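You operate a simulated robot arm through the tools that you are given. There is no shell and no other tool.

Carry out the task below with a simulated robot arm. There is one attempt and no reset: what you move stays moved.

TASK
Put things in order on the notions table top. At the end: the pink cone stands where the grey carton (marked "Clay") stood; the grey carton from the notions table top is on the pink flat box; the green spool from the notions table top stands on top of the purple mould; the black cone stands where the pink cone stood; whatever was shut is shut again. Leave all else as you found it, and nothing knocked over. Set down upright: carton.

Only the result counts: the job must be done as asked and must still hold three seconds after the hand-in. Knocking over, shifting, dropping, spilling or breaking anything else fails it.

THE ROBOT
A 7-joint arm with a two-finger parallel gripper, fixed in place. Base frame: the origin is at the foot of the arm, x ahead of it, y to its left, z up; the work surface is at about z = 0.74. Units: m, rad, N and s.
With the tool pointing down near the work surface it reaches from about 0.2 to 0.68 m from the base axis. Its first joint turns from -1.152 to 1.152 rad. Payload 2.4 kg.
The TCP is the grasp point between the finger pads, 0.03 m short of the fingertips. In the tool frame z runs along the fingers and y along their closing line. Largest opening 0.094 m; finger width 0.028, thickness 0.01; the body of the gripper, 0.05 by 0.096 m, starts 0.055 m behind the TCP.
Orientation is told as [roll, pitch, yaw] about the base's x, y, z axes, in that order, counted from this pose: with the fingers straight down and closing along the base's y, the tool's x points along the base's -x, its y along +y and its z along -z.

THE INTERFACE
- The arm moves only by the tool step_arm. Its argument "deltas" is a list of rows, each an object of numbers (a shift or turn left out is 0, a gripper value left out holds the last): "tx", "ty", "tz": the shift along the base's x, y, z in m; "wx", "wy", "wz": the turn, a rotation vector about the base's x, y, z in rad; "gripper": the gripper command, from -1 (shut) to 1 (fully open), values between in proportion. In form: [{"tx": .., "ty": .., "tz": .., "wx": .., "wy": .., "wz": .., "gripper": ..}, ...]. A call has 1 to 20 rows; each row shifts and turns the commanded pose from where the row before left it. Each row takes 0.2 s and may step no farther than 0.05 m and 0.15 rad from the row before; otherwise, or with a gripper value out of range, the whole call is refused. A pose out of reach is approached as far as the arm can. The call stops where the force on the tool passes 40 N (or 10 N more than at its start, if that is more) or the arm is blocked; 0.2 s more then pass. The fingers move at their own pace (about 0.153 m/s each) and stop on an object; they squeeze with about 31 N. The grip force told is the motor's: it shows also when the fingers shut on nothing. Time passes only in rows, and 0.2 s behind the last, so rows that do not move let the fingers close. It gives the time, the measured TCP pose, the force on the tool (base axes), the opening and the grip force at its end, in the units of the frame above (readings bear some noise), with the torque about the TCP (base axes, N m) and any sound that the robot's microphone picked up.
- Cameras (640 x 400 px; columns grow to the right, rows downward): "scene" is fixed at [0.0463, 0.4899, 1.4289]; the picture's right is [-0.60, -0.80, 0.00], its down [-0.57, 0.43, -0.70] and it looks along [0.56, -0.42, -0.71] (base axes); focal length 320 px, centre (320, 200). "wrist" rides on the gripper at [0.076, 0.014, -0.103] in the tool frame; the picture's right is [-0.18, 0.98, 0.00], its down [-0.75, -0.14, -0.64] and it looks along [-0.63, -0.12, 0.77] (tool axes); focal length 243 px, centre (320, 200). There is no depth. A picture from a camera that has moved, and an enlarged one, comes with that camera's place and axes in the base frame and with its lens.
- capture(camera): a new picture of that camera. No time passes.
- close_up(camera, box): a new picture of the part [left, top, right, bottom] of that camera's present view, enlarged. No time passes.
- job_done(): hands the job in; it is judged then, once.

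Places have to be worked out from the pictures, the camera data and where the tool is seen. Open the gripper and draw the arm clear of the work before you hand the job in, unless the task says otherwise.

The tools are called after ">>>" as name(argument=value, ...) on one line, values as JSON. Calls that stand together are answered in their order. step_arm: Moves the arm, as the interface text tells. Its arguments: {"type":"object","properties":{"deltas":{"type":"array"}},"required":["deltas"]} The other tools are called the same way: capture (camera) takes a picture; close_up (camera, box) takes an enlarged picture of a part of a camera's view; job_done () hands the job in.

At the start:

```text
clock: 0.0
ee_pos: [0.4731, 0.0121, 1.0407]
tcp_rot: [0.001, 0.0, 0.0]
force: [0.6, 0.3, -0.3]
wrist_torque: [-0.02, -0.02, 0.01]
width: 0.0941
grasp_force: 0.1
```

scene: 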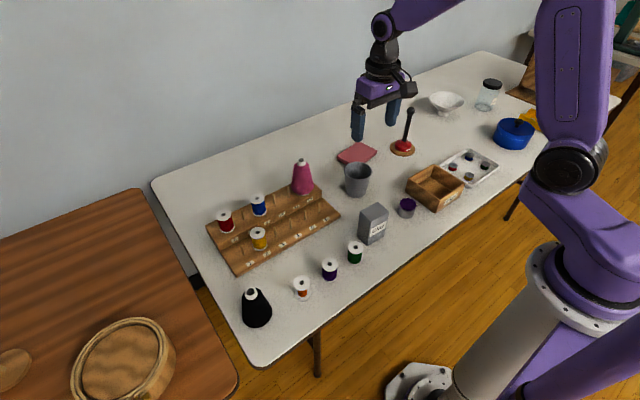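
wrist: 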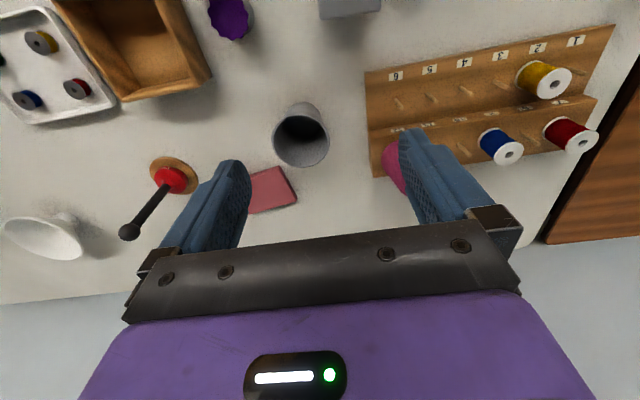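

I'll start by looking closely at the scene to locate each object.

>>> close_up(camera="scene", box=[190, 140, 390, 340])

>>> close_up(camera="scene", box=[320, 80, 560, 230])

>>> close_up(camera="scene", box=[320, 180, 480, 280])

>>> close_up(camera="wrist", box=[160, 0, 640, 300])

```text
2.00 times, centred on (290, 240) of scene
camera zoom: at [0.0463, 0.4899, 1.4289], right [-0.6, -0.8, 0.0], down [-0.57, 0.43, -0.7], along [0.56, -0.42, -0.71], focal length 641 px, centre (380, 120)
```

zoom: 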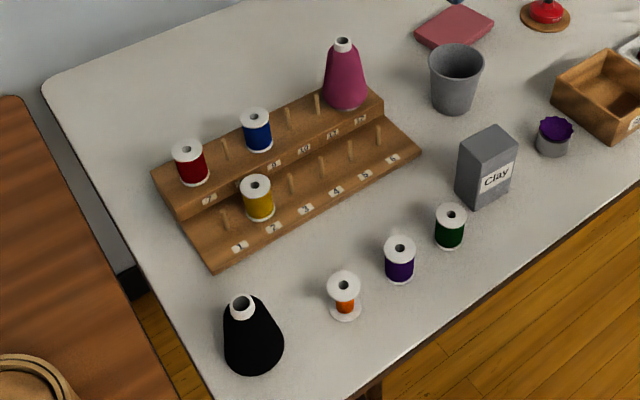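

```text
2.67 times, centred on (440, 155) of scene
camera zoom: at [0.0463, 0.4899, 1.4289], right [-0.6, -0.8, 0.0], down [-0.57, 0.43, -0.7], along [0.56, -0.42, -0.71], focal length 854 px, centre (0, 320)
```

zoom: 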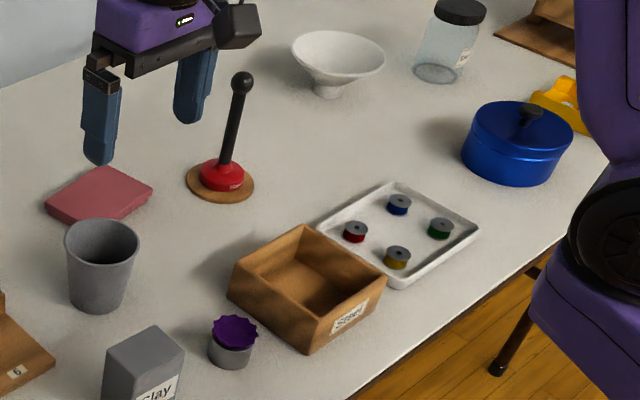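

```text
4.00 times, centred on (400, 230) of scene
camera zoom: at [0.0463, 0.4899, 1.4289], right [-0.6, -0.8, 0.0], down [-0.57, 0.43, -0.7], along [0.56, -0.42, -0.71], focal length 1281 px, centre (0, 80)
```

zoom: 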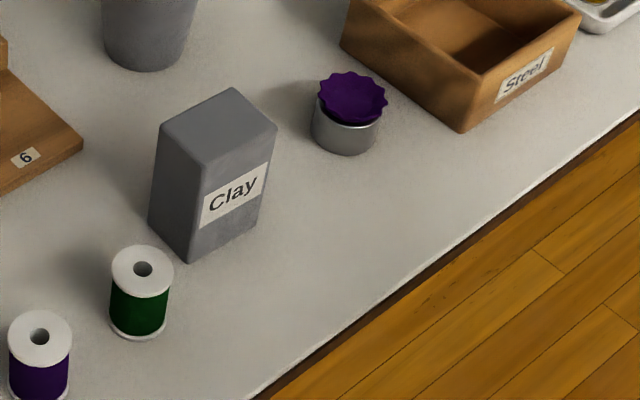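

```text
1.33 times, centred on (400, 150) of wrist
camera zoom: at [0.3974, 0.0252, 1.1432], right [0.18, 0.98, 0.0], down [0.75, -0.14, 0.64], along [0.63, -0.12, -0.77], focal length 324 px, centre (213, 267)
```

zoom: 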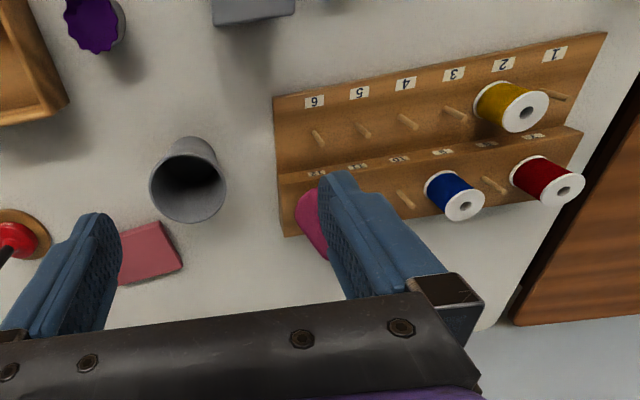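

The layout is roughly clear: the carton is near (0.397, 0.053), the pink cone is on the rack near (0.61, 0.125) and the black cone is near (0.386, 0.411). I'm moving the arm back at a safe height so the wrist camera can look at the mould, carton and green spool.

>>> step_arm(deltas=[{"tx": -0.045, "ty": -0.015, "tz": 0}, {"tx": -0.045, "ty": -0.015, "tz": 0}, {"tx": -0.045, "ty": -0.015, "tz": 0}, {"tx": -0.045, "ty": -0.015, "tz": -0.02}, {"tz": -0.02}, {}])

>>> capture(camera="wrist")

>>> capture(camera="scene")

```text
refused: row 4 steps farther than a row can; nothing moved
```

```text
taken
camera wrist: at [0.3974, 0.0252, 1.1432], right [0.18, 0.98, 0.0], down [0.75, -0.14, 0.64], along [0.63, -0.12, -0.77], focal length 243 px, centre (320, 200)
```

wrist: 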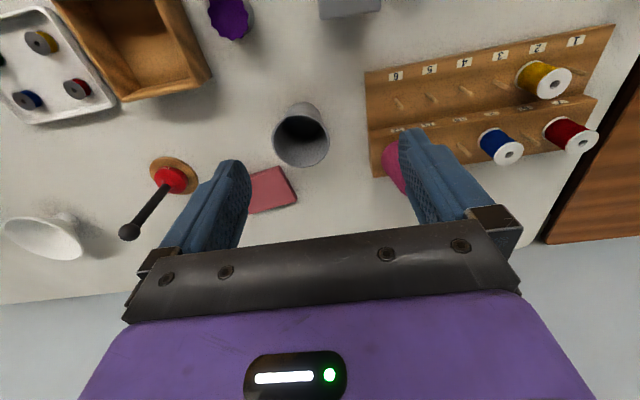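

```text
taken
```

scene: 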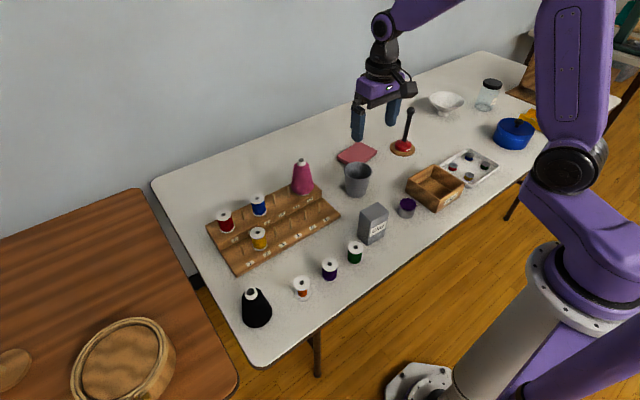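

The call was refused because the fourth row's step was too long. I'm repeating the move with smaller steps.

>>> step_arm(deltas=[{"tx": -0.04, "ty": -0.012}, {"tx": -0.04, "ty": -0.012}, {"tx": -0.04, "ty": -0.012}, {"tx": -0.04, "ty": -0.012}, {"tx": -0.02, "tz": -0.03}, {}])

>>> capture(camera="wrist")

>>> capture(camera="scene")

```text
clock: 1.4
ee_pos: [0.2929, -0.0362, 1.0114]
tcp_rot: [-0.001, -0.001, 0.0]
force: [0.7, -0.1, 0.3]
wrist_torque: [-0.01, -0.02, 0.03]
width: 0.0941
grasp_force: 0.0
```

```text
taken
camera wrist: at [0.217, -0.0234, 1.113], right [0.18, 0.98, 0.0], down [0.75, -0.14, 0.64], along [0.63, -0.12, -0.77], focal length 243 px, centre (320, 200)
```

wrist: 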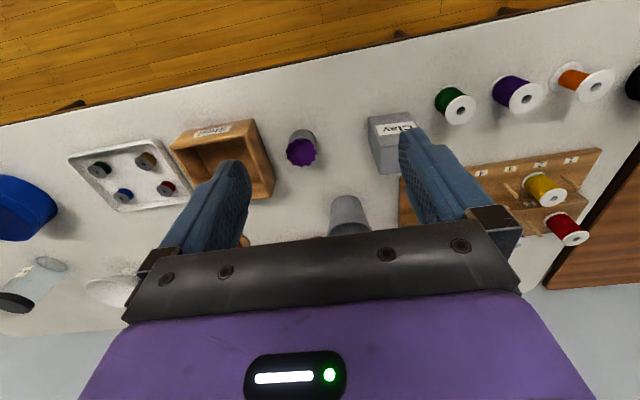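

```text
taken
```

scene: 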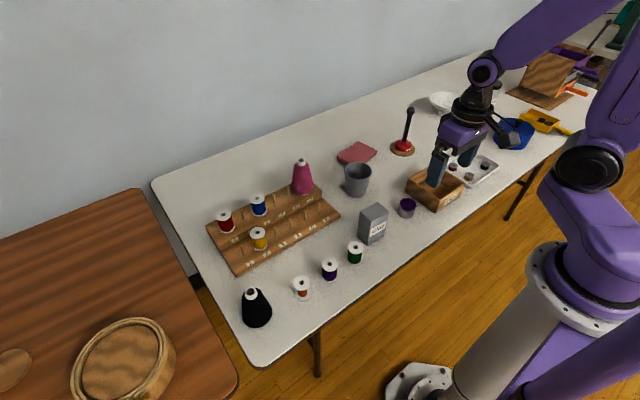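

I'm zooming in on the mould, carton, spool and pink box while the view is unobstructed.

>>> close_up(camera="wrist", box=[260, 110, 340, 160])

>>> close_up(camera="wrist", box=[340, 60, 500, 160])

>>> close_up(camera="scene", box=[320, 130, 400, 180])

>>> close_up(camera="scene", box=[380, 180, 428, 230])

>>> close_up(camera="scene", box=[264, 145, 344, 205])

>>> close_up(camera="scene", box=[230, 270, 320, 340])

```text
8.00 times, centred on (300, 135) of wrist
camera zoom: at [0.217, -0.0234, 1.113], right [0.18, 0.98, 0.0], down [0.75, -0.14, 0.64], along [0.63, -0.12, -0.77], focal length 1941 px, centre (480, 720)
```

zoom: 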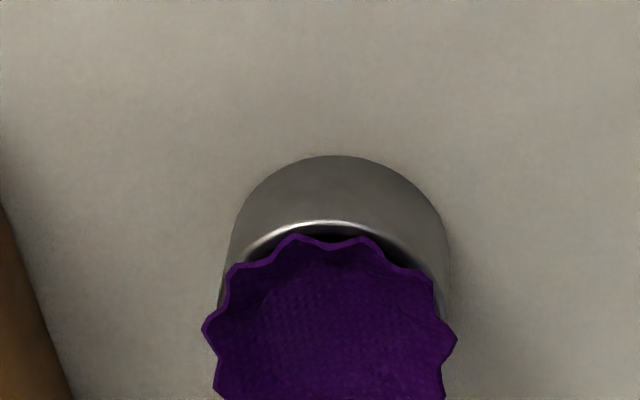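

```text
4.00 times, centred on (420, 110) of wrist
camera zoom: at [0.217, -0.0234, 1.113], right [0.18, 0.98, 0.0], down [0.75, -0.14, 0.64], along [0.63, -0.12, -0.77], focal length 970 px, centre (-80, 560)
```

zoom: 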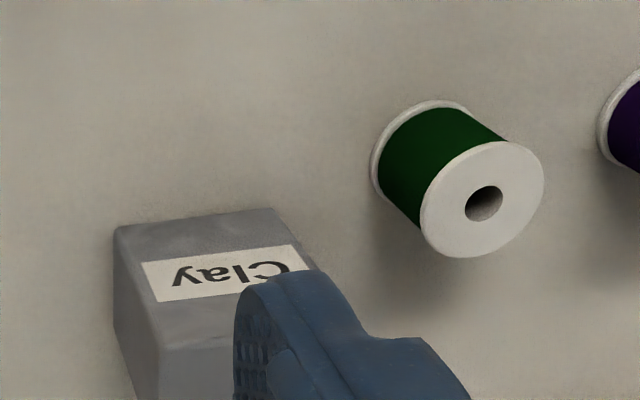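

```text
8.00 times, centred on (360, 155) of scene
camera zoom: at [0.0463, 0.4898, 1.4289], right [-0.6, -0.8, 0.0], down [-0.57, 0.43, -0.7], along [0.56, -0.42, -0.71], focal length 2563 px, centre (0, 560)
```

zoom: 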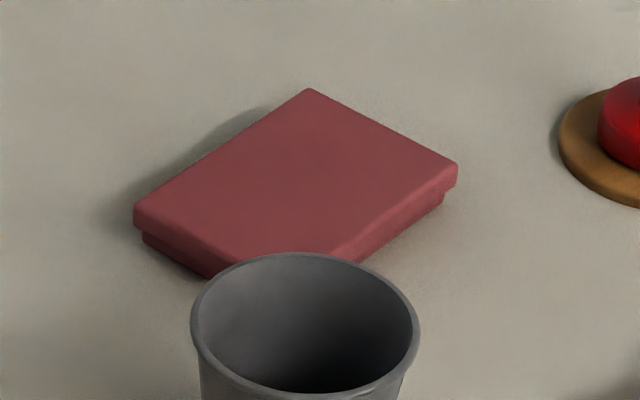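

```text
8.00 times, centred on (404, 205) of scene
camera zoom: at [0.0463, 0.4898, 1.4289], right [-0.6, -0.8, 0.0], down [-0.57, 0.43, -0.7], along [0.56, -0.42, -0.71], focal length 2563 px, centre (-352, 160)
```

zoom: 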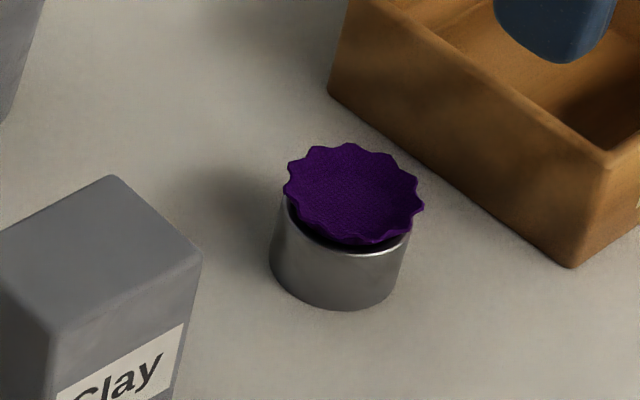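

```text
6.67 times, centred on (304, 175) of scene
camera zoom: at [0.0463, 0.4898, 1.4289], right [-0.6, -0.8, 0.0], down [-0.57, 0.43, -0.7], along [0.56, -0.42, -0.71], focal length 2136 px, centre (427, 367)
```

zoom: 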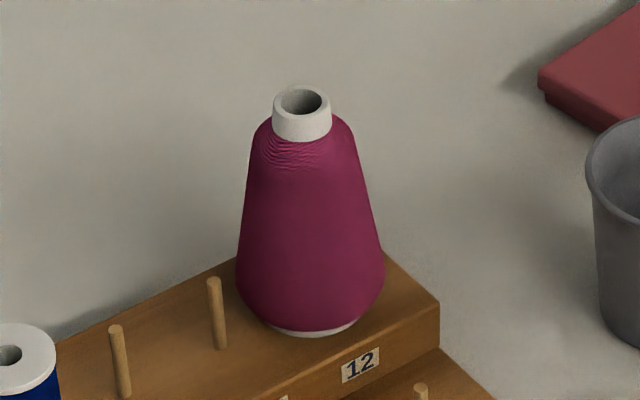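

```text
5.71 times, centred on (275, 305) of scene
camera zoom: at [0.0463, 0.4898, 1.4289], right [-0.6, -0.8, 0.0], down [-0.57, 0.43, -0.7], along [0.56, -0.42, -0.71], focal length 1831 px, centre (577, -400)
```

zoom: 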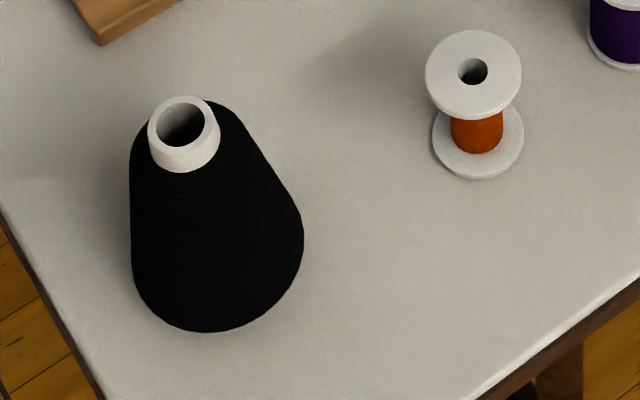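

The mould seems to be a metal cup with a purple scalloped top. I'll drop lower for a closer look at it before choosing how to place the spool.

>>> step_arm(deltas=[{"tx": 0.005, "ty": -0.008, "tz": -0.045}, {"tx": 0.005, "ty": -0.008, "tz": -0.045}, {"tx": 0.003, "ty": -0.008, "tz": -0.045}, {}])

>>> capture(camera="wrist")

```text
clock: 2.4
ee_pos: [0.3077, -0.0619, 0.8753]
tcp_rot: [0.0, 0.001, 0.001]
force: [0.2, -0.3, 0.6]
wrist_torque: [-0.02, -0.01, 0.02]
width: 0.0942
grasp_force: 0.1
```

```text
taken
camera wrist: at [0.2305, -0.0481, 0.9769], right [0.18, 0.98, 0.0], down [0.75, -0.14, 0.64], along [0.63, -0.12, -0.77], focal length 243 px, centre (320, 200)
```

wrist: 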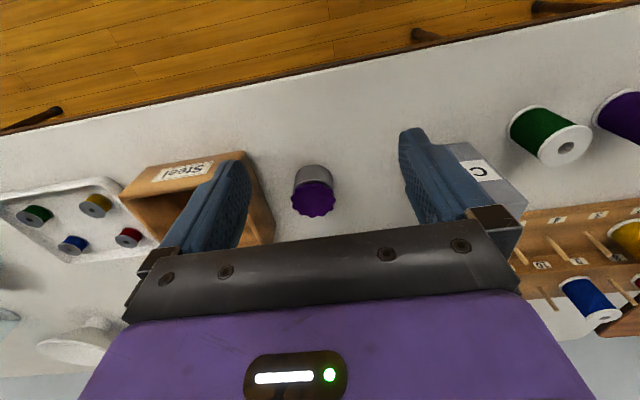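

>>> close_up(camera="wrist", box=[280, 150, 352, 226])

>>> close_up(camera="wrist", box=[500, 90, 600, 170])

```text
5.26 times, centred on (316, 188) of wrist
camera zoom: at [0.2305, -0.0481, 0.9769], right [0.18, 0.98, 0.0], down [0.75, -0.14, 0.64], along [0.63, -0.12, -0.77], focal length 1277 px, centre (341, 263)
```

zoom: 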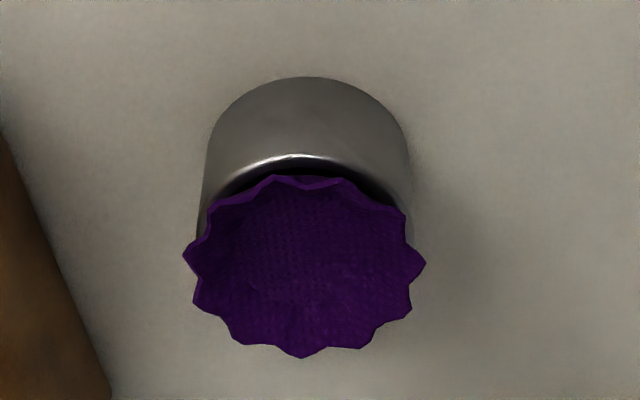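

```text
5.00 times, centred on (550, 130) of wrist
camera zoom: at [0.2305, -0.0481, 0.9769], right [0.18, 0.98, 0.0], down [0.75, -0.14, 0.64], along [0.63, -0.12, -0.77], focal length 1213 px, centre (-830, 550)
```

zoom: 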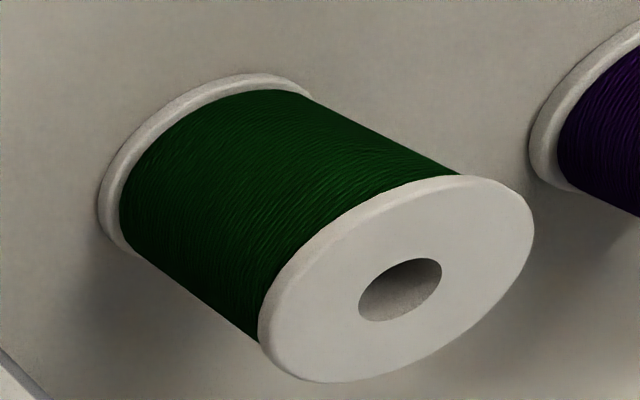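

I'm zooming in further on the mould, and also checking the far end of the table for any other purple item and anything that opens.

>>> close_up(camera="scene", box=[396, 192, 420, 218])

>>> close_up(camera="scene", box=[480, 30, 640, 140])

>>> close_up(camera="wrist", box=[294, 172, 338, 222])

```text
15.38 times, centred on (408, 205) of scene
camera zoom: at [0.0463, 0.4899, 1.4289], right [-0.6, -0.8, 0.0], down [-0.57, 0.43, -0.7], along [0.56, -0.42, -0.71], focal length 4928 px, centre (-1034, 123)
```

zoom: 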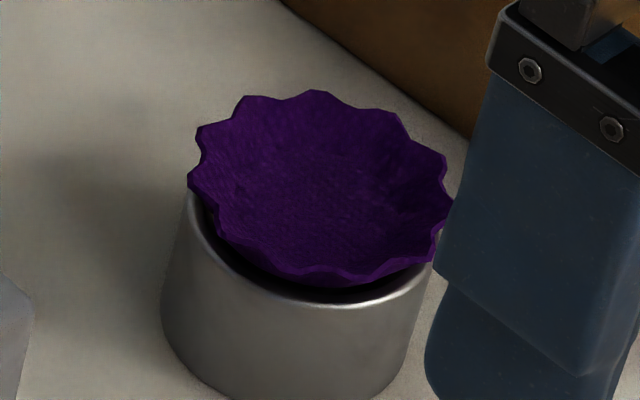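

```text
3.64 times, centred on (560, 85) of scene
camera zoom: at [0.0463, 0.4899, 1.4289], right [-0.6, -0.8, 0.0], down [-0.57, 0.43, -0.7], along [0.56, -0.42, -0.71], focal length 1165 px, centre (-553, 618)
```

zoom: 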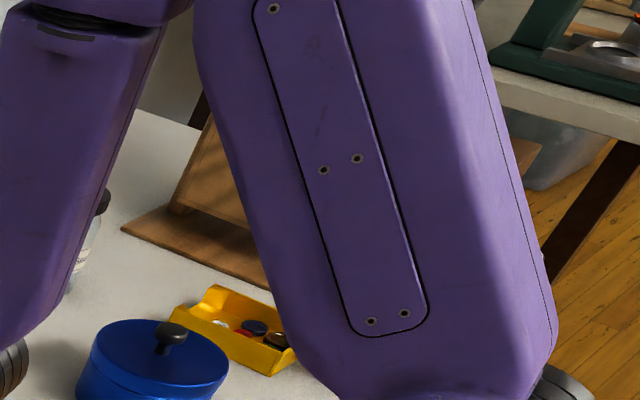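

```text
8.00 times, centred on (316, 197) of wrist
camera zoom: at [0.2305, -0.0481, 0.9769], right [0.18, 0.98, 0.0], down [0.75, -0.14, 0.64], along [0.63, -0.12, -0.77], focal length 1941 px, centre (352, 224)
```

zoom: 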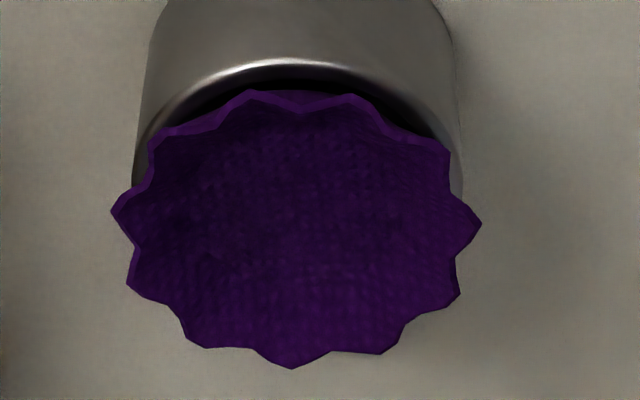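

The purple mould is a shallow fluted dish nested in a metal cup, so the spool must be centred in it. First comes the carton: two views put its centre near (0.396, 0.053), about 0.042 x 0.061 x 0.10 m. I'll hover above it and check alignment.

>>> step_arm(deltas=[{"tz": 0.045}, {"tx": 0.022, "ty": 0.0287}, {"tx": 0.022, "ty": 0.0287}, {"tx": 0.022, "ty": 0.0287}, {"tx": 0.022, "ty": 0.0287}, {}])

>>> capture(camera="wrist")

>>> close_up(camera="scene", box=[300, 120, 460, 280])

```text
clock: 3.8
ee_pos: [0.3942, 0.0542, 0.9188]
tcp_rot: [0.001, 0.0, 0.0]
force: [0.2, -0.7, 0.4]
wrist_torque: [-0.02, -0.03, -0.03]
width: 0.0941
grasp_force: 0.0
```

```text
taken
camera wrist: at [0.3186, 0.0674, 1.0225], right [0.18, 0.98, 0.0], down [0.75, -0.14, 0.64], along [0.63, -0.12, -0.77], focal length 243 px, centre (320, 200)
```

wrist: 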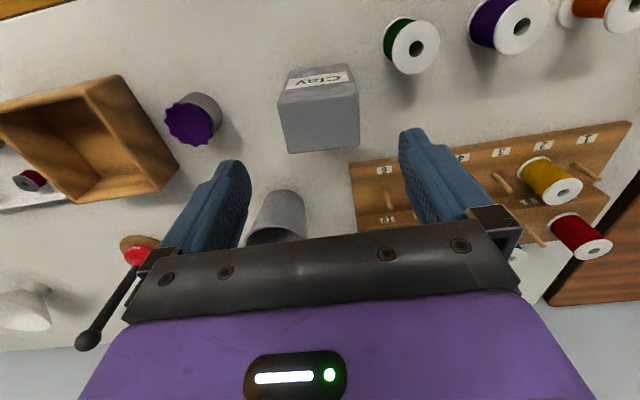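

```text
2.50 times, centred on (380, 200) of scene
camera zoom: at [0.0463, 0.4899, 1.4289], right [-0.6, -0.8, 0.0], down [-0.57, 0.43, -0.7], along [0.56, -0.42, -0.71], focal length 801 px, centre (170, 200)
```

zoom: 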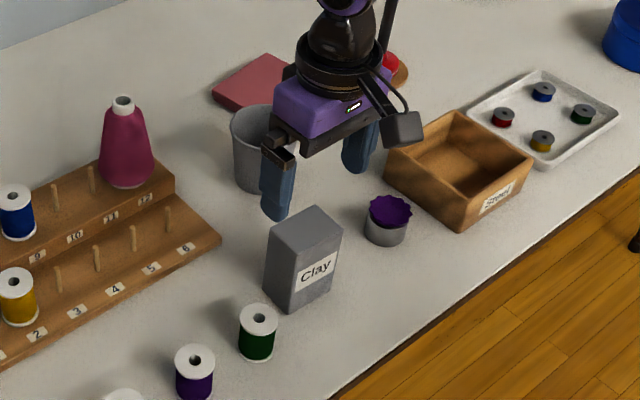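

I'm zooming in on the carton's top for its exact centre and yaw.

>>> close_up(camera="wrist", box=[260, 50, 380, 170])

```text
3.33 times, centred on (320, 110) of wrist
camera zoom: at [0.3186, 0.0674, 1.0225], right [0.18, 0.98, 0.0], down [0.75, -0.14, 0.64], along [0.63, -0.12, -0.77], focal length 809 px, centre (320, 500)
```

zoom: 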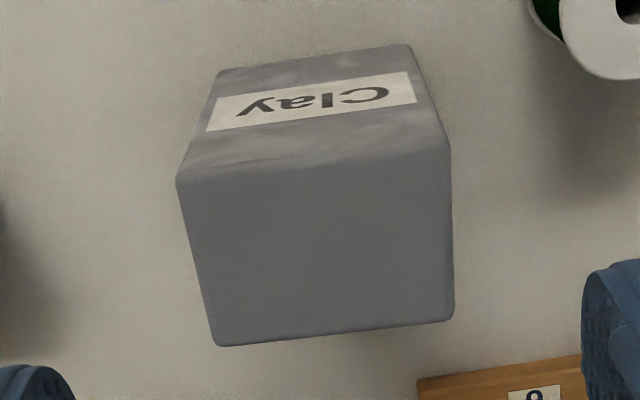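

The carton's centre is (0.3955, 0.0533) with a yaw of about -0.06, and its top is near z 0.836. I'm aligning the yaw, descending to grip height and closing.

>>> step_arm(deltas=[{"tx": 0.001, "ty": -0.001, "tz": -0.03, "wz": -0.06}, {"tz": -0.04}, {"tz": -0.03}, {"tz": -0.018}, {}, {"gripper": -1}, {}, {}, {}])

>>> capture(camera="wrist")

```text
clock: 5.8
ee_pos: [0.3954, 0.0551, 0.803]
tcp_rot: [0.0, -0.001, -0.058]
force: [0.3, 0.6, -0.5]
wrist_torque: [0.04, 0.0, -0.01]
width: 0.0662
grasp_force: 31.3
```

```text
taken
camera wrist: at [0.3206, 0.0714, 0.9054], right [0.24, 0.97, 0.0], down [0.74, -0.19, 0.64], along [0.62, -0.16, -0.77], focal length 243 px, centre (320, 200)
```

wrist: 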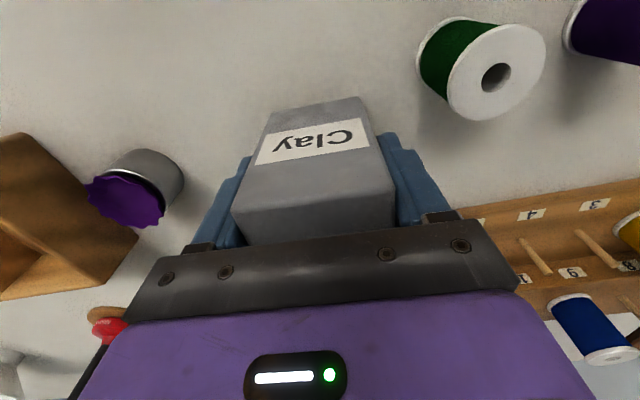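

I have the carton firmly gripped at 0.066 m. I'm lifting it well clear and carrying it over to the pink flat box, turning to match the box's yaw.

>>> step_arm(deltas=[{"tz": 0.02}, {"tz": 0.04}, {"tz": 0.045}, {"tz": 0.045}, {"tx": 0.032, "ty": -0.023, "wz": 0.03}, {"tx": 0.032, "ty": -0.023, "wz": 0.03}, {"tx": 0.032, "ty": -0.023, "wz": 0.03}, {"tx": 0.032, "ty": -0.023, "wz": 0.03}, {"tx": 0.032, "ty": -0.023, "wz": 0.03}, {"tx": 0.032, "ty": -0.023, "wz": 0.03}, {"tx": 0.032, "ty": -0.023, "wz": 0.04}, {"tx": 0.03, "ty": -0.023, "wz": 0.04}, {}])

>>> capture(camera="wrist")

>>> close_up(camera="scene", box=[280, 60, 440, 220])

```text
clock: 8.6
ee_pos: [0.6493, -0.1292, 0.9537]
tcp_rot: [-0.001, 0.004, 0.2]
force: [1.0, -0.3, -0.1]
wrist_torque: [0.03, -0.01, 0.01]
width: 0.0
grasp_force: 31.0
```

```text
taken
camera wrist: at [0.5724, -0.1322, 1.0549], right [-0.02, 1.0, 0.0], down [0.77, 0.01, 0.64], along [0.64, 0.01, -0.77], focal length 243 px, centre (320, 200)
```

wrist: 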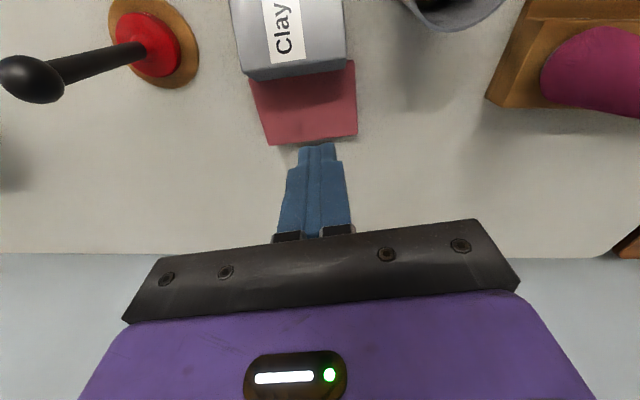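

```text
2.50 times, centred on (360, 140) of scene
camera zoom: at [0.0463, 0.4898, 1.4289], right [-0.6, -0.8, 0.0], down [-0.57, 0.43, -0.7], along [0.56, -0.42, -0.71], focal length 801 px, centre (220, 350)
```

zoom: 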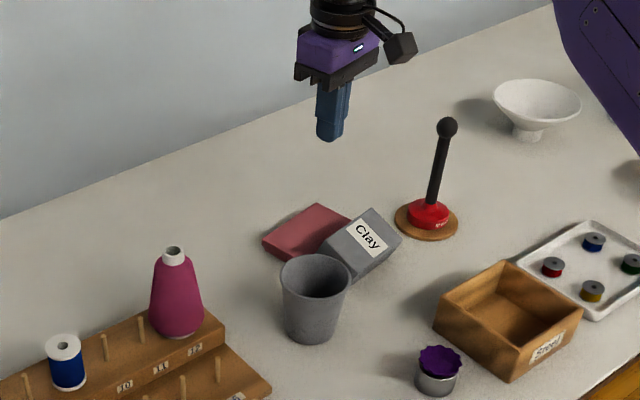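

The gripper has closed fully: the carton slipped out on the way and now leans on the pink box. I need a careful look at what it touches and whether anything shifted.

>>> close_up(camera="scene", box=[320, 130, 400, 210])

>>> close_up(camera="scene", box=[320, 130, 400, 180])

>>> close_up(camera="wrist", box=[210, 0, 410, 150])

>>> capture(camera="scene")

```text
5.00 times, centred on (360, 170) of scene
camera zoom: at [0.0463, 0.4898, 1.4289], right [-0.6, -0.8, 0.0], down [-0.57, 0.43, -0.7], along [0.56, -0.42, -0.71], focal length 1602 px, centre (120, 350)
```

zoom: 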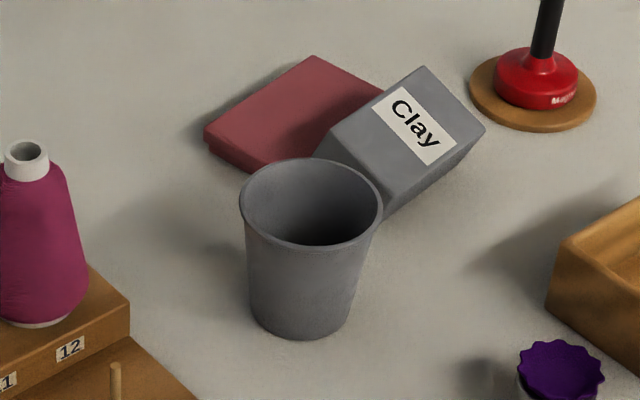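

```text
8.00 times, centred on (360, 155) of scene
camera zoom: at [0.0463, 0.4898, 1.4289], right [-0.6, -0.8, 0.0], down [-0.57, 0.43, -0.7], along [0.56, -0.42, -0.71], focal length 2563 px, centre (0, 560)
```

zoom: 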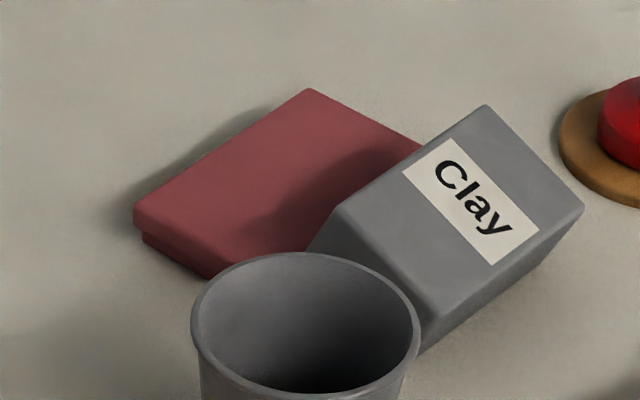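

```text
2.67 times, centred on (310, 75) of wrist
camera zoom: at [0.5724, -0.1322, 1.0549], right [-0.02, 1.0, 0.0], down [0.77, 0.01, 0.64], along [0.64, 0.01, -0.77], focal length 647 px, centre (347, 533)
```

zoom: 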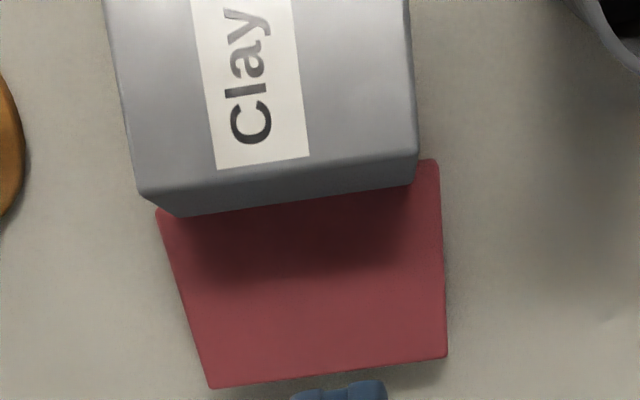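

```text
taken
```

scene: 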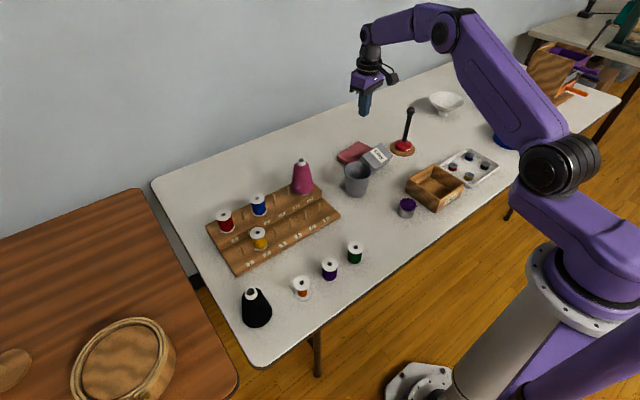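

Comparing pixels, the pink box and the tumbler have not moved. The carton lies label-up, its long axis along y and its top towards -y, tilted about 0.3 rad with one edge on the box. I'll open the gripper and back off for a better view to plan picking it up and standing it.

>>> step_arm(deltas=[{"tz": 0.03, "gripper": 1}, {"tx": -0.04, "ty": -0.005, "tz": 0.02, "wz": -0.1}, {"tx": -0.04, "ty": -0.005, "tz": 0.02, "wz": -0.1}, {"tx": -0.04, "ty": -0.005}, {"tx": -0.04, "ty": -0.005}, {}])

>>> capture(camera="wrist")

>>> capture(camera="scene")

```text
clock: 10.0
ee_pos: [0.4884, -0.1491, 1.0232]
tcp_rot: [0.001, -0.001, 0.001]
force: [0.1, 0.8, -0.5]
wrist_torque: [-0.01, 0.02, 0.01]
width: 0.094
grasp_force: 0.1
```

```text
taken
camera wrist: at [0.4124, -0.1361, 1.1252], right [0.18, 0.98, 0.0], down [0.75, -0.14, 0.64], along [0.63, -0.12, -0.77], focal length 243 px, centre (320, 200)
```

wrist: 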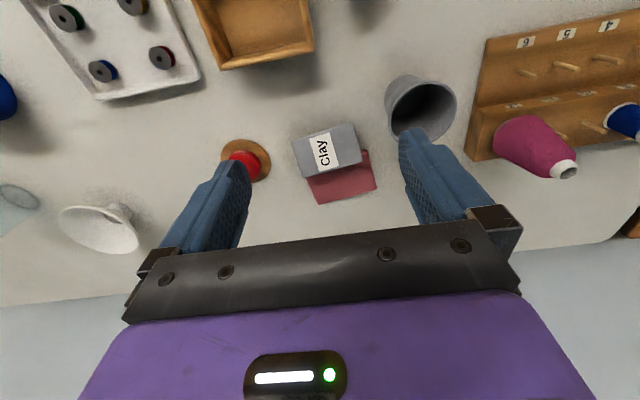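

```text
taken
```

scene: 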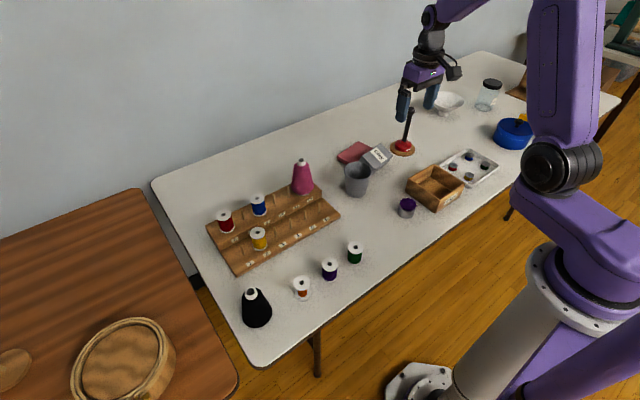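

>>> close_up(camera="wrist", box=[270, 100, 400, 215])

>>> close_up(camera="scene", box=[350, 135, 400, 175])

```text
3.48 times, centred on (335, 158) of wrist
camera zoom: at [0.4124, -0.1361, 1.1252], right [0.18, 0.98, 0.0], down [0.75, -0.14, 0.64], along [0.63, -0.12, -0.77], focal length 844 px, centre (268, 348)
```

zoom: 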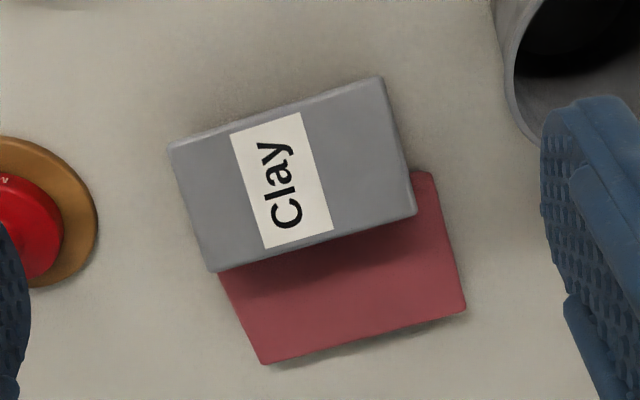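

```text
10.00 times, centred on (375, 155) of scene
camera zoom: at [0.0463, 0.4899, 1.4289], right [-0.6, -0.8, 0.0], down [-0.57, 0.43, -0.7], along [0.56, -0.42, -0.71], focal length 3204 px, centre (-230, 650)
```

zoom: 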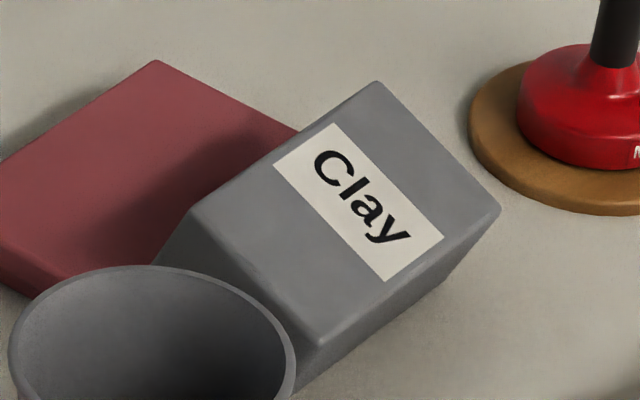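

I triangulated the carton: its label-face centre is about (0.594, -0.158, 0.787), its long axis along (0.14, -0.99), tilted about 0.36 rad. I'll turn the gripper up here at a safe height so it closes across the 0.06 m sides, leaning towards the carton's top. That makes standing it up possible later.

>>> step_arm(deltas=[{"wz": -0.1429, "gripper": 0.62}, {"wz": -0.1429}, {"wz": -0.1429}, {"wz": -0.1429}, {"wz": -0.1429}, {"wz": -0.1429}, {"wz": -0.1429}, {"wz": -0.1429}, {"wz": -0.1429}, {"wz": -0.1429}, {"wx": 0.017, "wy": -0.1188}, {"wx": 0.017, "wy": -0.1188}, {"wx": 0.017, "wy": -0.1188}, {"wx": 0.139, "wy": 0.0199, "wz": 0.0528}, {"wx": 0.139, "wy": 0.0199, "wz": 0.0528}, {"wx": 0.139, "wy": 0.0199, "wz": 0.0528}, {}, {}])

>>> capture(camera="wrist")

>>> capture(camera="scene")

```text
clock: 13.8
ee_pos: [0.4891, -0.1497, 1.0232]
tcp_rot: [0.396, 0.419, -1.259]
force: [0.3, 1.2, 0.4]
wrist_torque: [0.0, -0.01, -0.01]
width: 0.0761
grasp_force: 0.0
```

```text
taken
camera wrist: at [0.4557, -0.1319, 1.1451], right [0.96, -0.03, 0.27], down [-0.08, -0.98, 0.18], along [0.26, -0.2, -0.94], focal length 243 px, centre (320, 200)
```

wrist: 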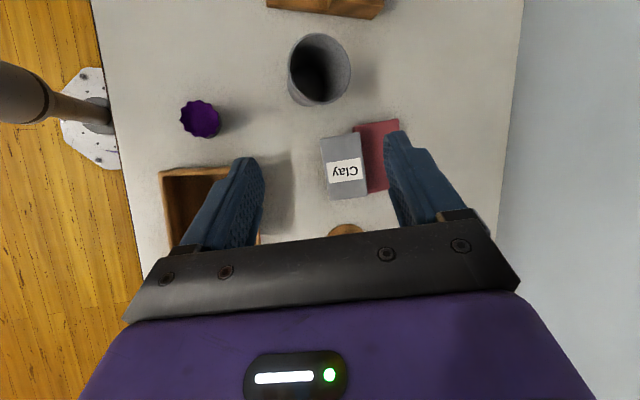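

```text
taken
```

scene: 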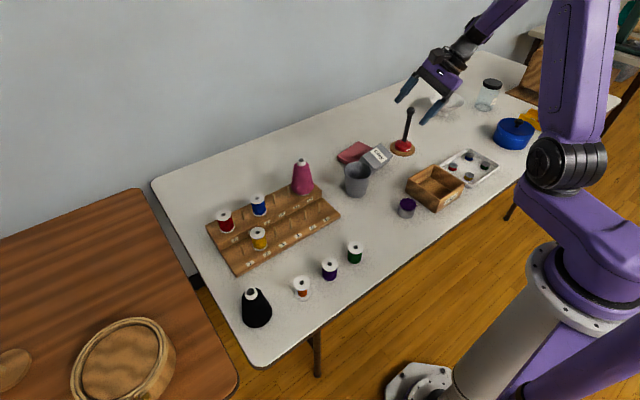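

The orientation is reached and the camera now looks almost straight down. I'm zooming in to refine the carton and box positions.

>>> close_up(camera="wrist", box=[290, 100, 430, 210])

```text
3.64 times, centred on (360, 155) of wrist
camera zoom: at [0.4557, -0.1319, 1.1451], right [0.96, -0.03, 0.27], down [-0.08, -0.98, 0.18], along [0.26, -0.2, -0.94], focal length 882 px, centre (174, 364)
```

zoom: 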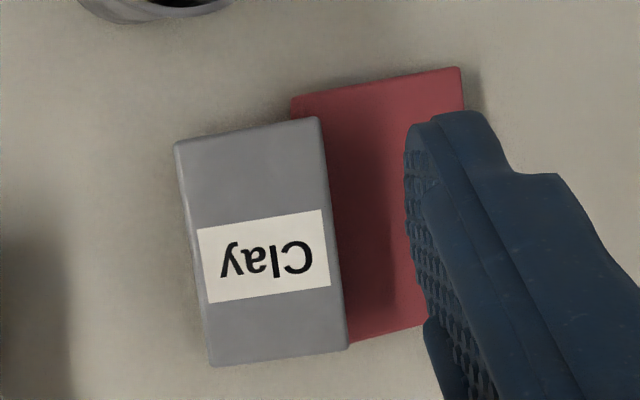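

The refined carton centre is (0.595, -0.159). I'm moving to a pre-grasp point 6 cm back along the label's normal and checking before going in.

>>> step_arm(deltas=[{"tx": 0.0282, "ty": -0.0082, "tz": -0.0244}, {"tx": 0.0282, "ty": -0.0082, "tz": -0.0244}, {"tx": 0.0282, "ty": -0.0082, "tz": -0.0244}, {"tz": -0.0337}, {"tz": -0.0337}, {"tz": -0.0337}, {}, {}])

>>> capture(camera="wrist")

>>> close_up(camera="scene", box=[320, 80, 460, 200])

```text
clock: 15.6
ee_pos: [0.5735, -0.1737, 0.8493]
tcp_rot: [0.398, 0.42, -1.261]
force: [-0.2, -0.6, 0.2]
wrist_torque: [0.02, 0.0, 0.05]
width: 0.0761
grasp_force: 0.0
```

```text
taken
camera wrist: at [0.5407, -0.1561, 0.9703], right [0.96, -0.03, 0.27], down [-0.08, -0.98, 0.18], along [0.26, -0.2, -0.94], focal length 243 px, centre (320, 200)
```

wrist: 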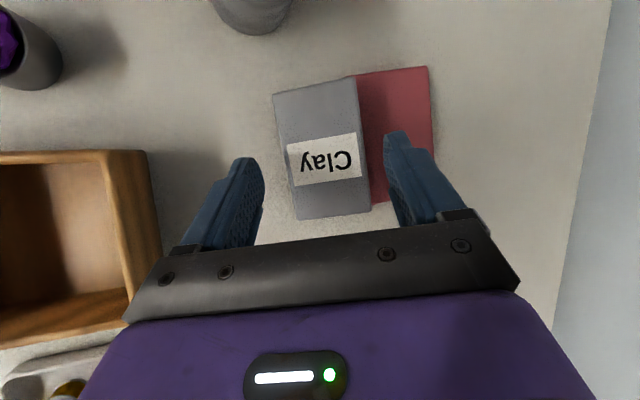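

```text
3.33 times, centred on (390, 140) of scene
camera zoom: at [0.0463, 0.4899, 1.4289], right [-0.6, -0.8, 0.0], down [-0.57, 0.43, -0.7], along [0.56, -0.42, -0.71], focal length 1068 px, centre (87, 400)
```

zoom: 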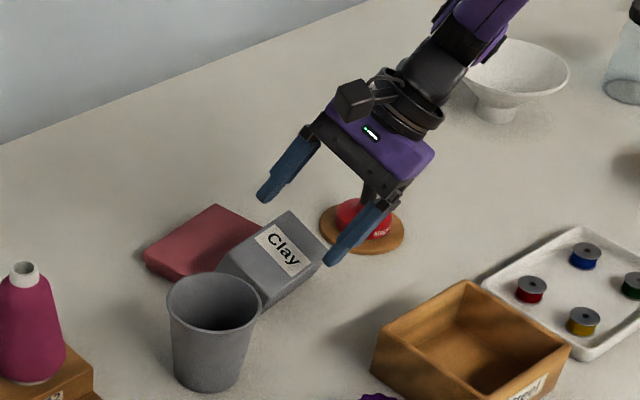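

The view confirms the fingers straddle the carton with its centre at (0.596, -0.159). I'm advancing along the label normal to the grasp point, and will close only after checking the forces.

>>> step_arm(deltas=[{"tx": 0.0074, "ty": 0.0008, "tz": -0.0189}, {"tx": 0.0074, "ty": 0.0008, "tz": -0.0189}, {"tx": 0.0074, "ty": 0.0009, "tz": -0.0185}, {}])

>>> capture(camera="wrist")

>>> close_up(camera="scene", box=[320, 100, 440, 200])

```text
clock: 16.6
ee_pos: [0.5966, -0.1721, 0.7927]
tcp_rot: [0.396, 0.418, -1.259]
force: [0.4, 0.0, -0.4]
wrist_torque: [0.0, -0.01, -0.01]
width: 0.0761
grasp_force: 0.1
```

```text
taken
camera wrist: at [0.5624, -0.1541, 0.9139], right [0.96, -0.03, 0.27], down [-0.08, -0.98, 0.18], along [0.26, -0.2, -0.94], focal length 243 px, centre (320, 200)
```

wrist: 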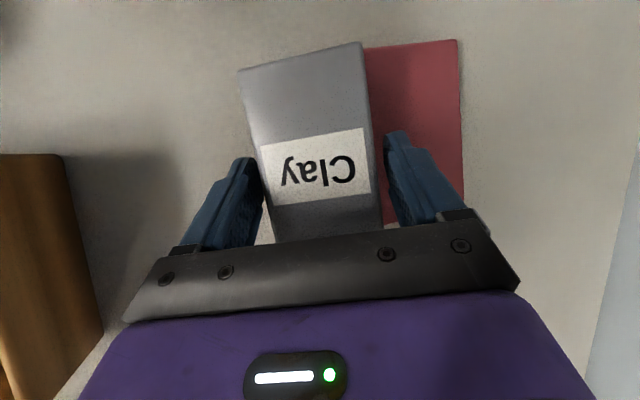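

```text
4.00 times, centred on (380, 150) of scene
camera zoom: at [0.0463, 0.4899, 1.4289], right [-0.6, -0.8, 0.0], down [-0.57, 0.43, -0.7], along [0.56, -0.42, -0.71], focal length 1281 px, centre (80, 400)
```

zoom: 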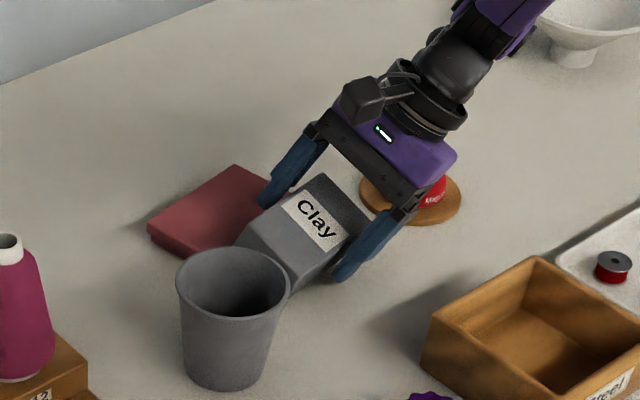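

No contact and the fingers straddle the carton. I'm closing now, then lifting by only a centimetre along the normal to read its weight and watch for slip.

>>> step_arm(deltas=[{"gripper": -1}, {}, {}, {}])

>>> step_arm(deltas=[{"tz": 0.006}, {"tz": 0.006}, {}])

>>> capture(camera="wrist")

```text
clock: 17.6
ee_pos: [0.5963, -0.1719, 0.7915]
tcp_rot: [0.396, 0.418, -1.26]
force: [0.3, 0.1, 0.0]
wrist_torque: [0.0, 0.02, 0.04]
width: 0.0659
grasp_force: 31.4
```

```text
clock: 18.4
ee_pos: [0.5962, -0.171, 0.805]
tcp_rot: [0.398, 0.419, -1.261]
force: [0.3, 0.2, -3.1]
wrist_torque: [-0.04, -0.03, 0.0]
width: 0.0659
grasp_force: 31.1
```

```text
taken
camera wrist: at [0.5621, -0.1537, 0.9264], right [0.96, -0.03, 0.27], down [-0.08, -0.98, 0.18], along [0.26, -0.2, -0.94], focal length 243 px, centre (320, 200)
```

wrist: 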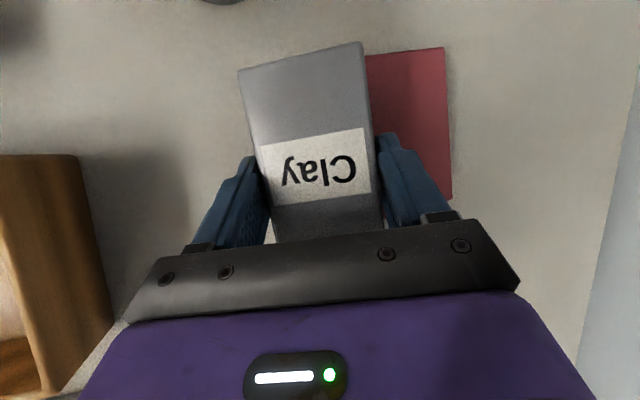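

It weighs only about 0.31 kg and has not slid in the fingers. I'll hold still for two seconds at this small height to see whether the grip creeps.

>>> step_arm(deltas=[{}, {}, {}, {}, {}, {}, {}, {}, {}, {}])

>>> capture(camera="wrist")

>>> close_up(camera="scene", box=[320, 100, 440, 200])

```text
clock: 20.6
ee_pos: [0.5966, -0.1715, 0.8043]
tcp_rot: [0.397, 0.418, -1.261]
force: [-1.2, 0.4, -3.6]
wrist_torque: [-0.05, 0.02, -0.03]
width: 0.0661
grasp_force: 31.5
```

```text
taken
camera wrist: at [0.5622, -0.1538, 0.9264], right [0.96, -0.03, 0.27], down [-0.08, -0.98, 0.18], along [0.26, -0.2, -0.94], focal length 243 px, centre (320, 200)
```

wrist: 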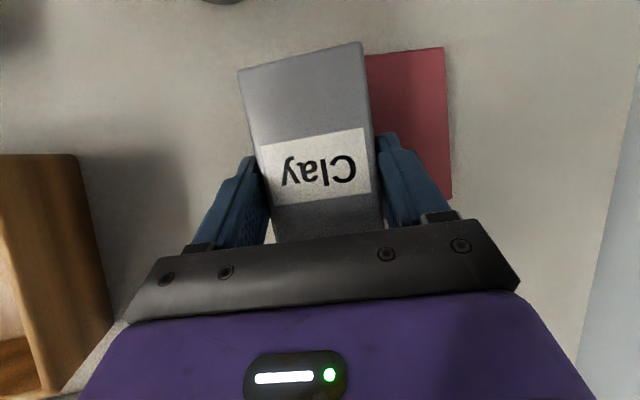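

```text
4.00 times, centred on (380, 150) of scene
camera zoom: at [0.0463, 0.4898, 1.4289], right [-0.6, -0.8, 0.0], down [-0.57, 0.43, -0.7], along [0.56, -0.42, -0.71], focal length 1281 px, centre (80, 400)
```

zoom: 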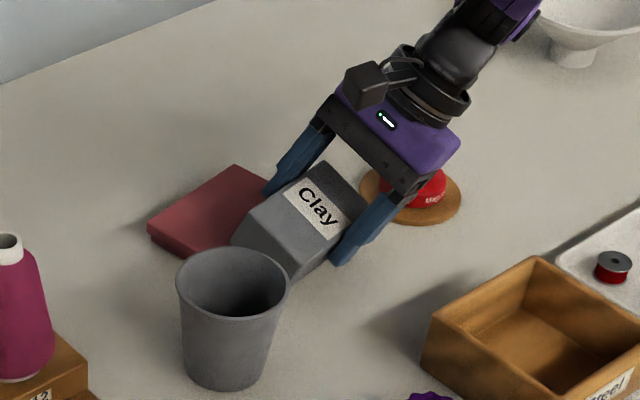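

The grip is steady with no creep, so the earlier drop likely came from the fast carry, and I'll move slowly from here. I'm raising the carton a little and bringing the tool vertical and level, which starts tipping the carton's top up.

>>> step_arm(deltas=[{"tz": 0.015}, {"tz": 0.02}, {"tz": 0.02}, {"tz": 0.02}, {"tz": 0.01, "wx": -0.0695, "wy": -0.00995, "wz": -0.0264}, {"tz": 0.005, "wx": -0.0695, "wy": -0.00995, "wz": -0.0264}, {"wx": -0.0695, "wy": -0.00995, "wz": -0.0264}, {"wx": -0.0695, "wy": -0.00995, "wz": -0.0264}, {"wx": -0.0695, "wy": -0.00995, "wz": -0.0264}, {"wx": -0.0695, "wy": -0.00995, "wz": -0.0264}, {}])

>>> capture(camera="wrist")

>>> close_up(camera="scene", box=[320, 80, 440, 200])

```text
clock: 23.0
ee_pos: [0.5952, -0.1721, 0.8947]
tcp_rot: [0.36, -0.002, -1.43]
force: [0.6, 0.0, -2.8]
wrist_torque: [0.0, 0.02, 0.01]
width: 0.0663
grasp_force: 30.9
```

```text
taken
camera wrist: at [0.563, -0.101, 0.9948], right [0.94, -0.05, 0.35], down [-0.25, -0.8, 0.55], along [0.25, -0.6, -0.76], focal length 243 px, centre (320, 200)
```

wrist: 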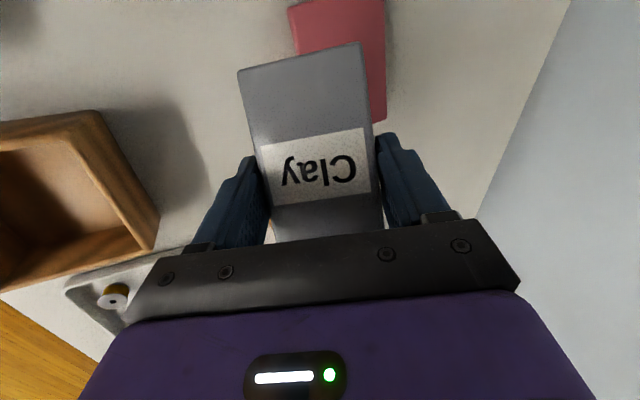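

```text
3.33 times, centred on (380, 140) of scene
camera zoom: at [0.0463, 0.4898, 1.4289], right [-0.6, -0.8, 0.0], down [-0.57, 0.43, -0.7], along [0.56, -0.42, -0.71], focal length 1068 px, centre (120, 400)
```

zoom: 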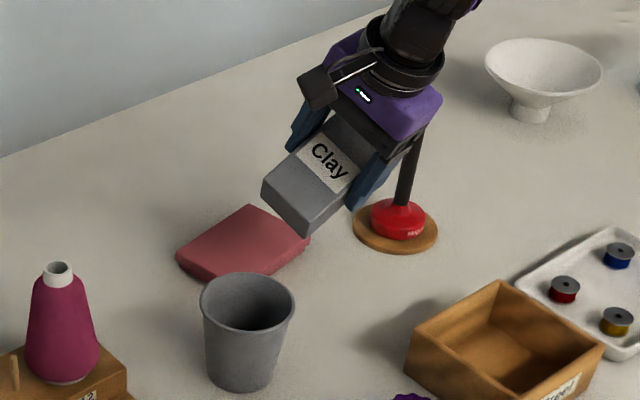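

The carton is holding steady. Next I level the closing axis and yaw the tool by about 1.58 rad in small steps, shifting slightly towards the base.

>>> step_arm(deltas=[{"wx": -0.0127, "wy": 0.0891}, {"wx": -0.0127, "wy": 0.0891}, {"wx": -0.0127, "wy": 0.0891}, {"wx": -0.0128, "wy": 0.0891}, {"tx": -0.01, "tz": 0.01, "wz": 0.1}, {"tx": -0.01, "tz": 0.01, "wz": 0.1}, {"tx": -0.01, "wz": 0.1}, {"tx": -0.01, "wz": 0.1}, {"wz": 0.1}, {"wz": 0.1}, {"wz": 0.1}, {"wz": 0.1}, {}])

>>> capture(camera="wrist")

```text
clock: 25.8
ee_pos: [0.5561, -0.1721, 0.9148]
tcp_rot: [-0.002, 0.001, -0.627]
force: [0.5, -0.5, -3.2]
wrist_torque: [0.0, -0.03, 0.0]
width: 0.0661
grasp_force: 31.5
```

```text
taken
camera wrist: at [0.5031, -0.117, 1.0165], right [0.73, 0.69, 0.0], down [0.53, -0.56, 0.64], along [0.44, -0.47, -0.77], focal length 243 px, centre (320, 200)
```

wrist: 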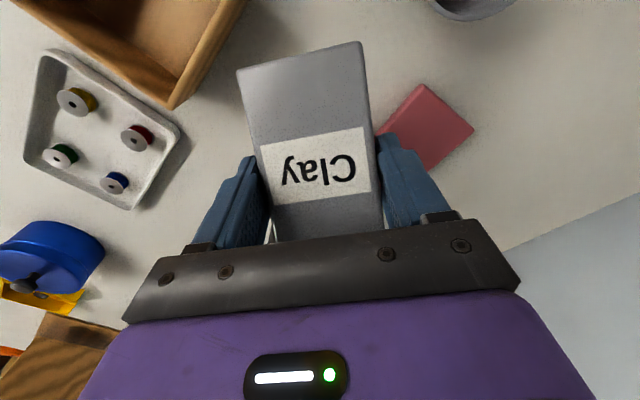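

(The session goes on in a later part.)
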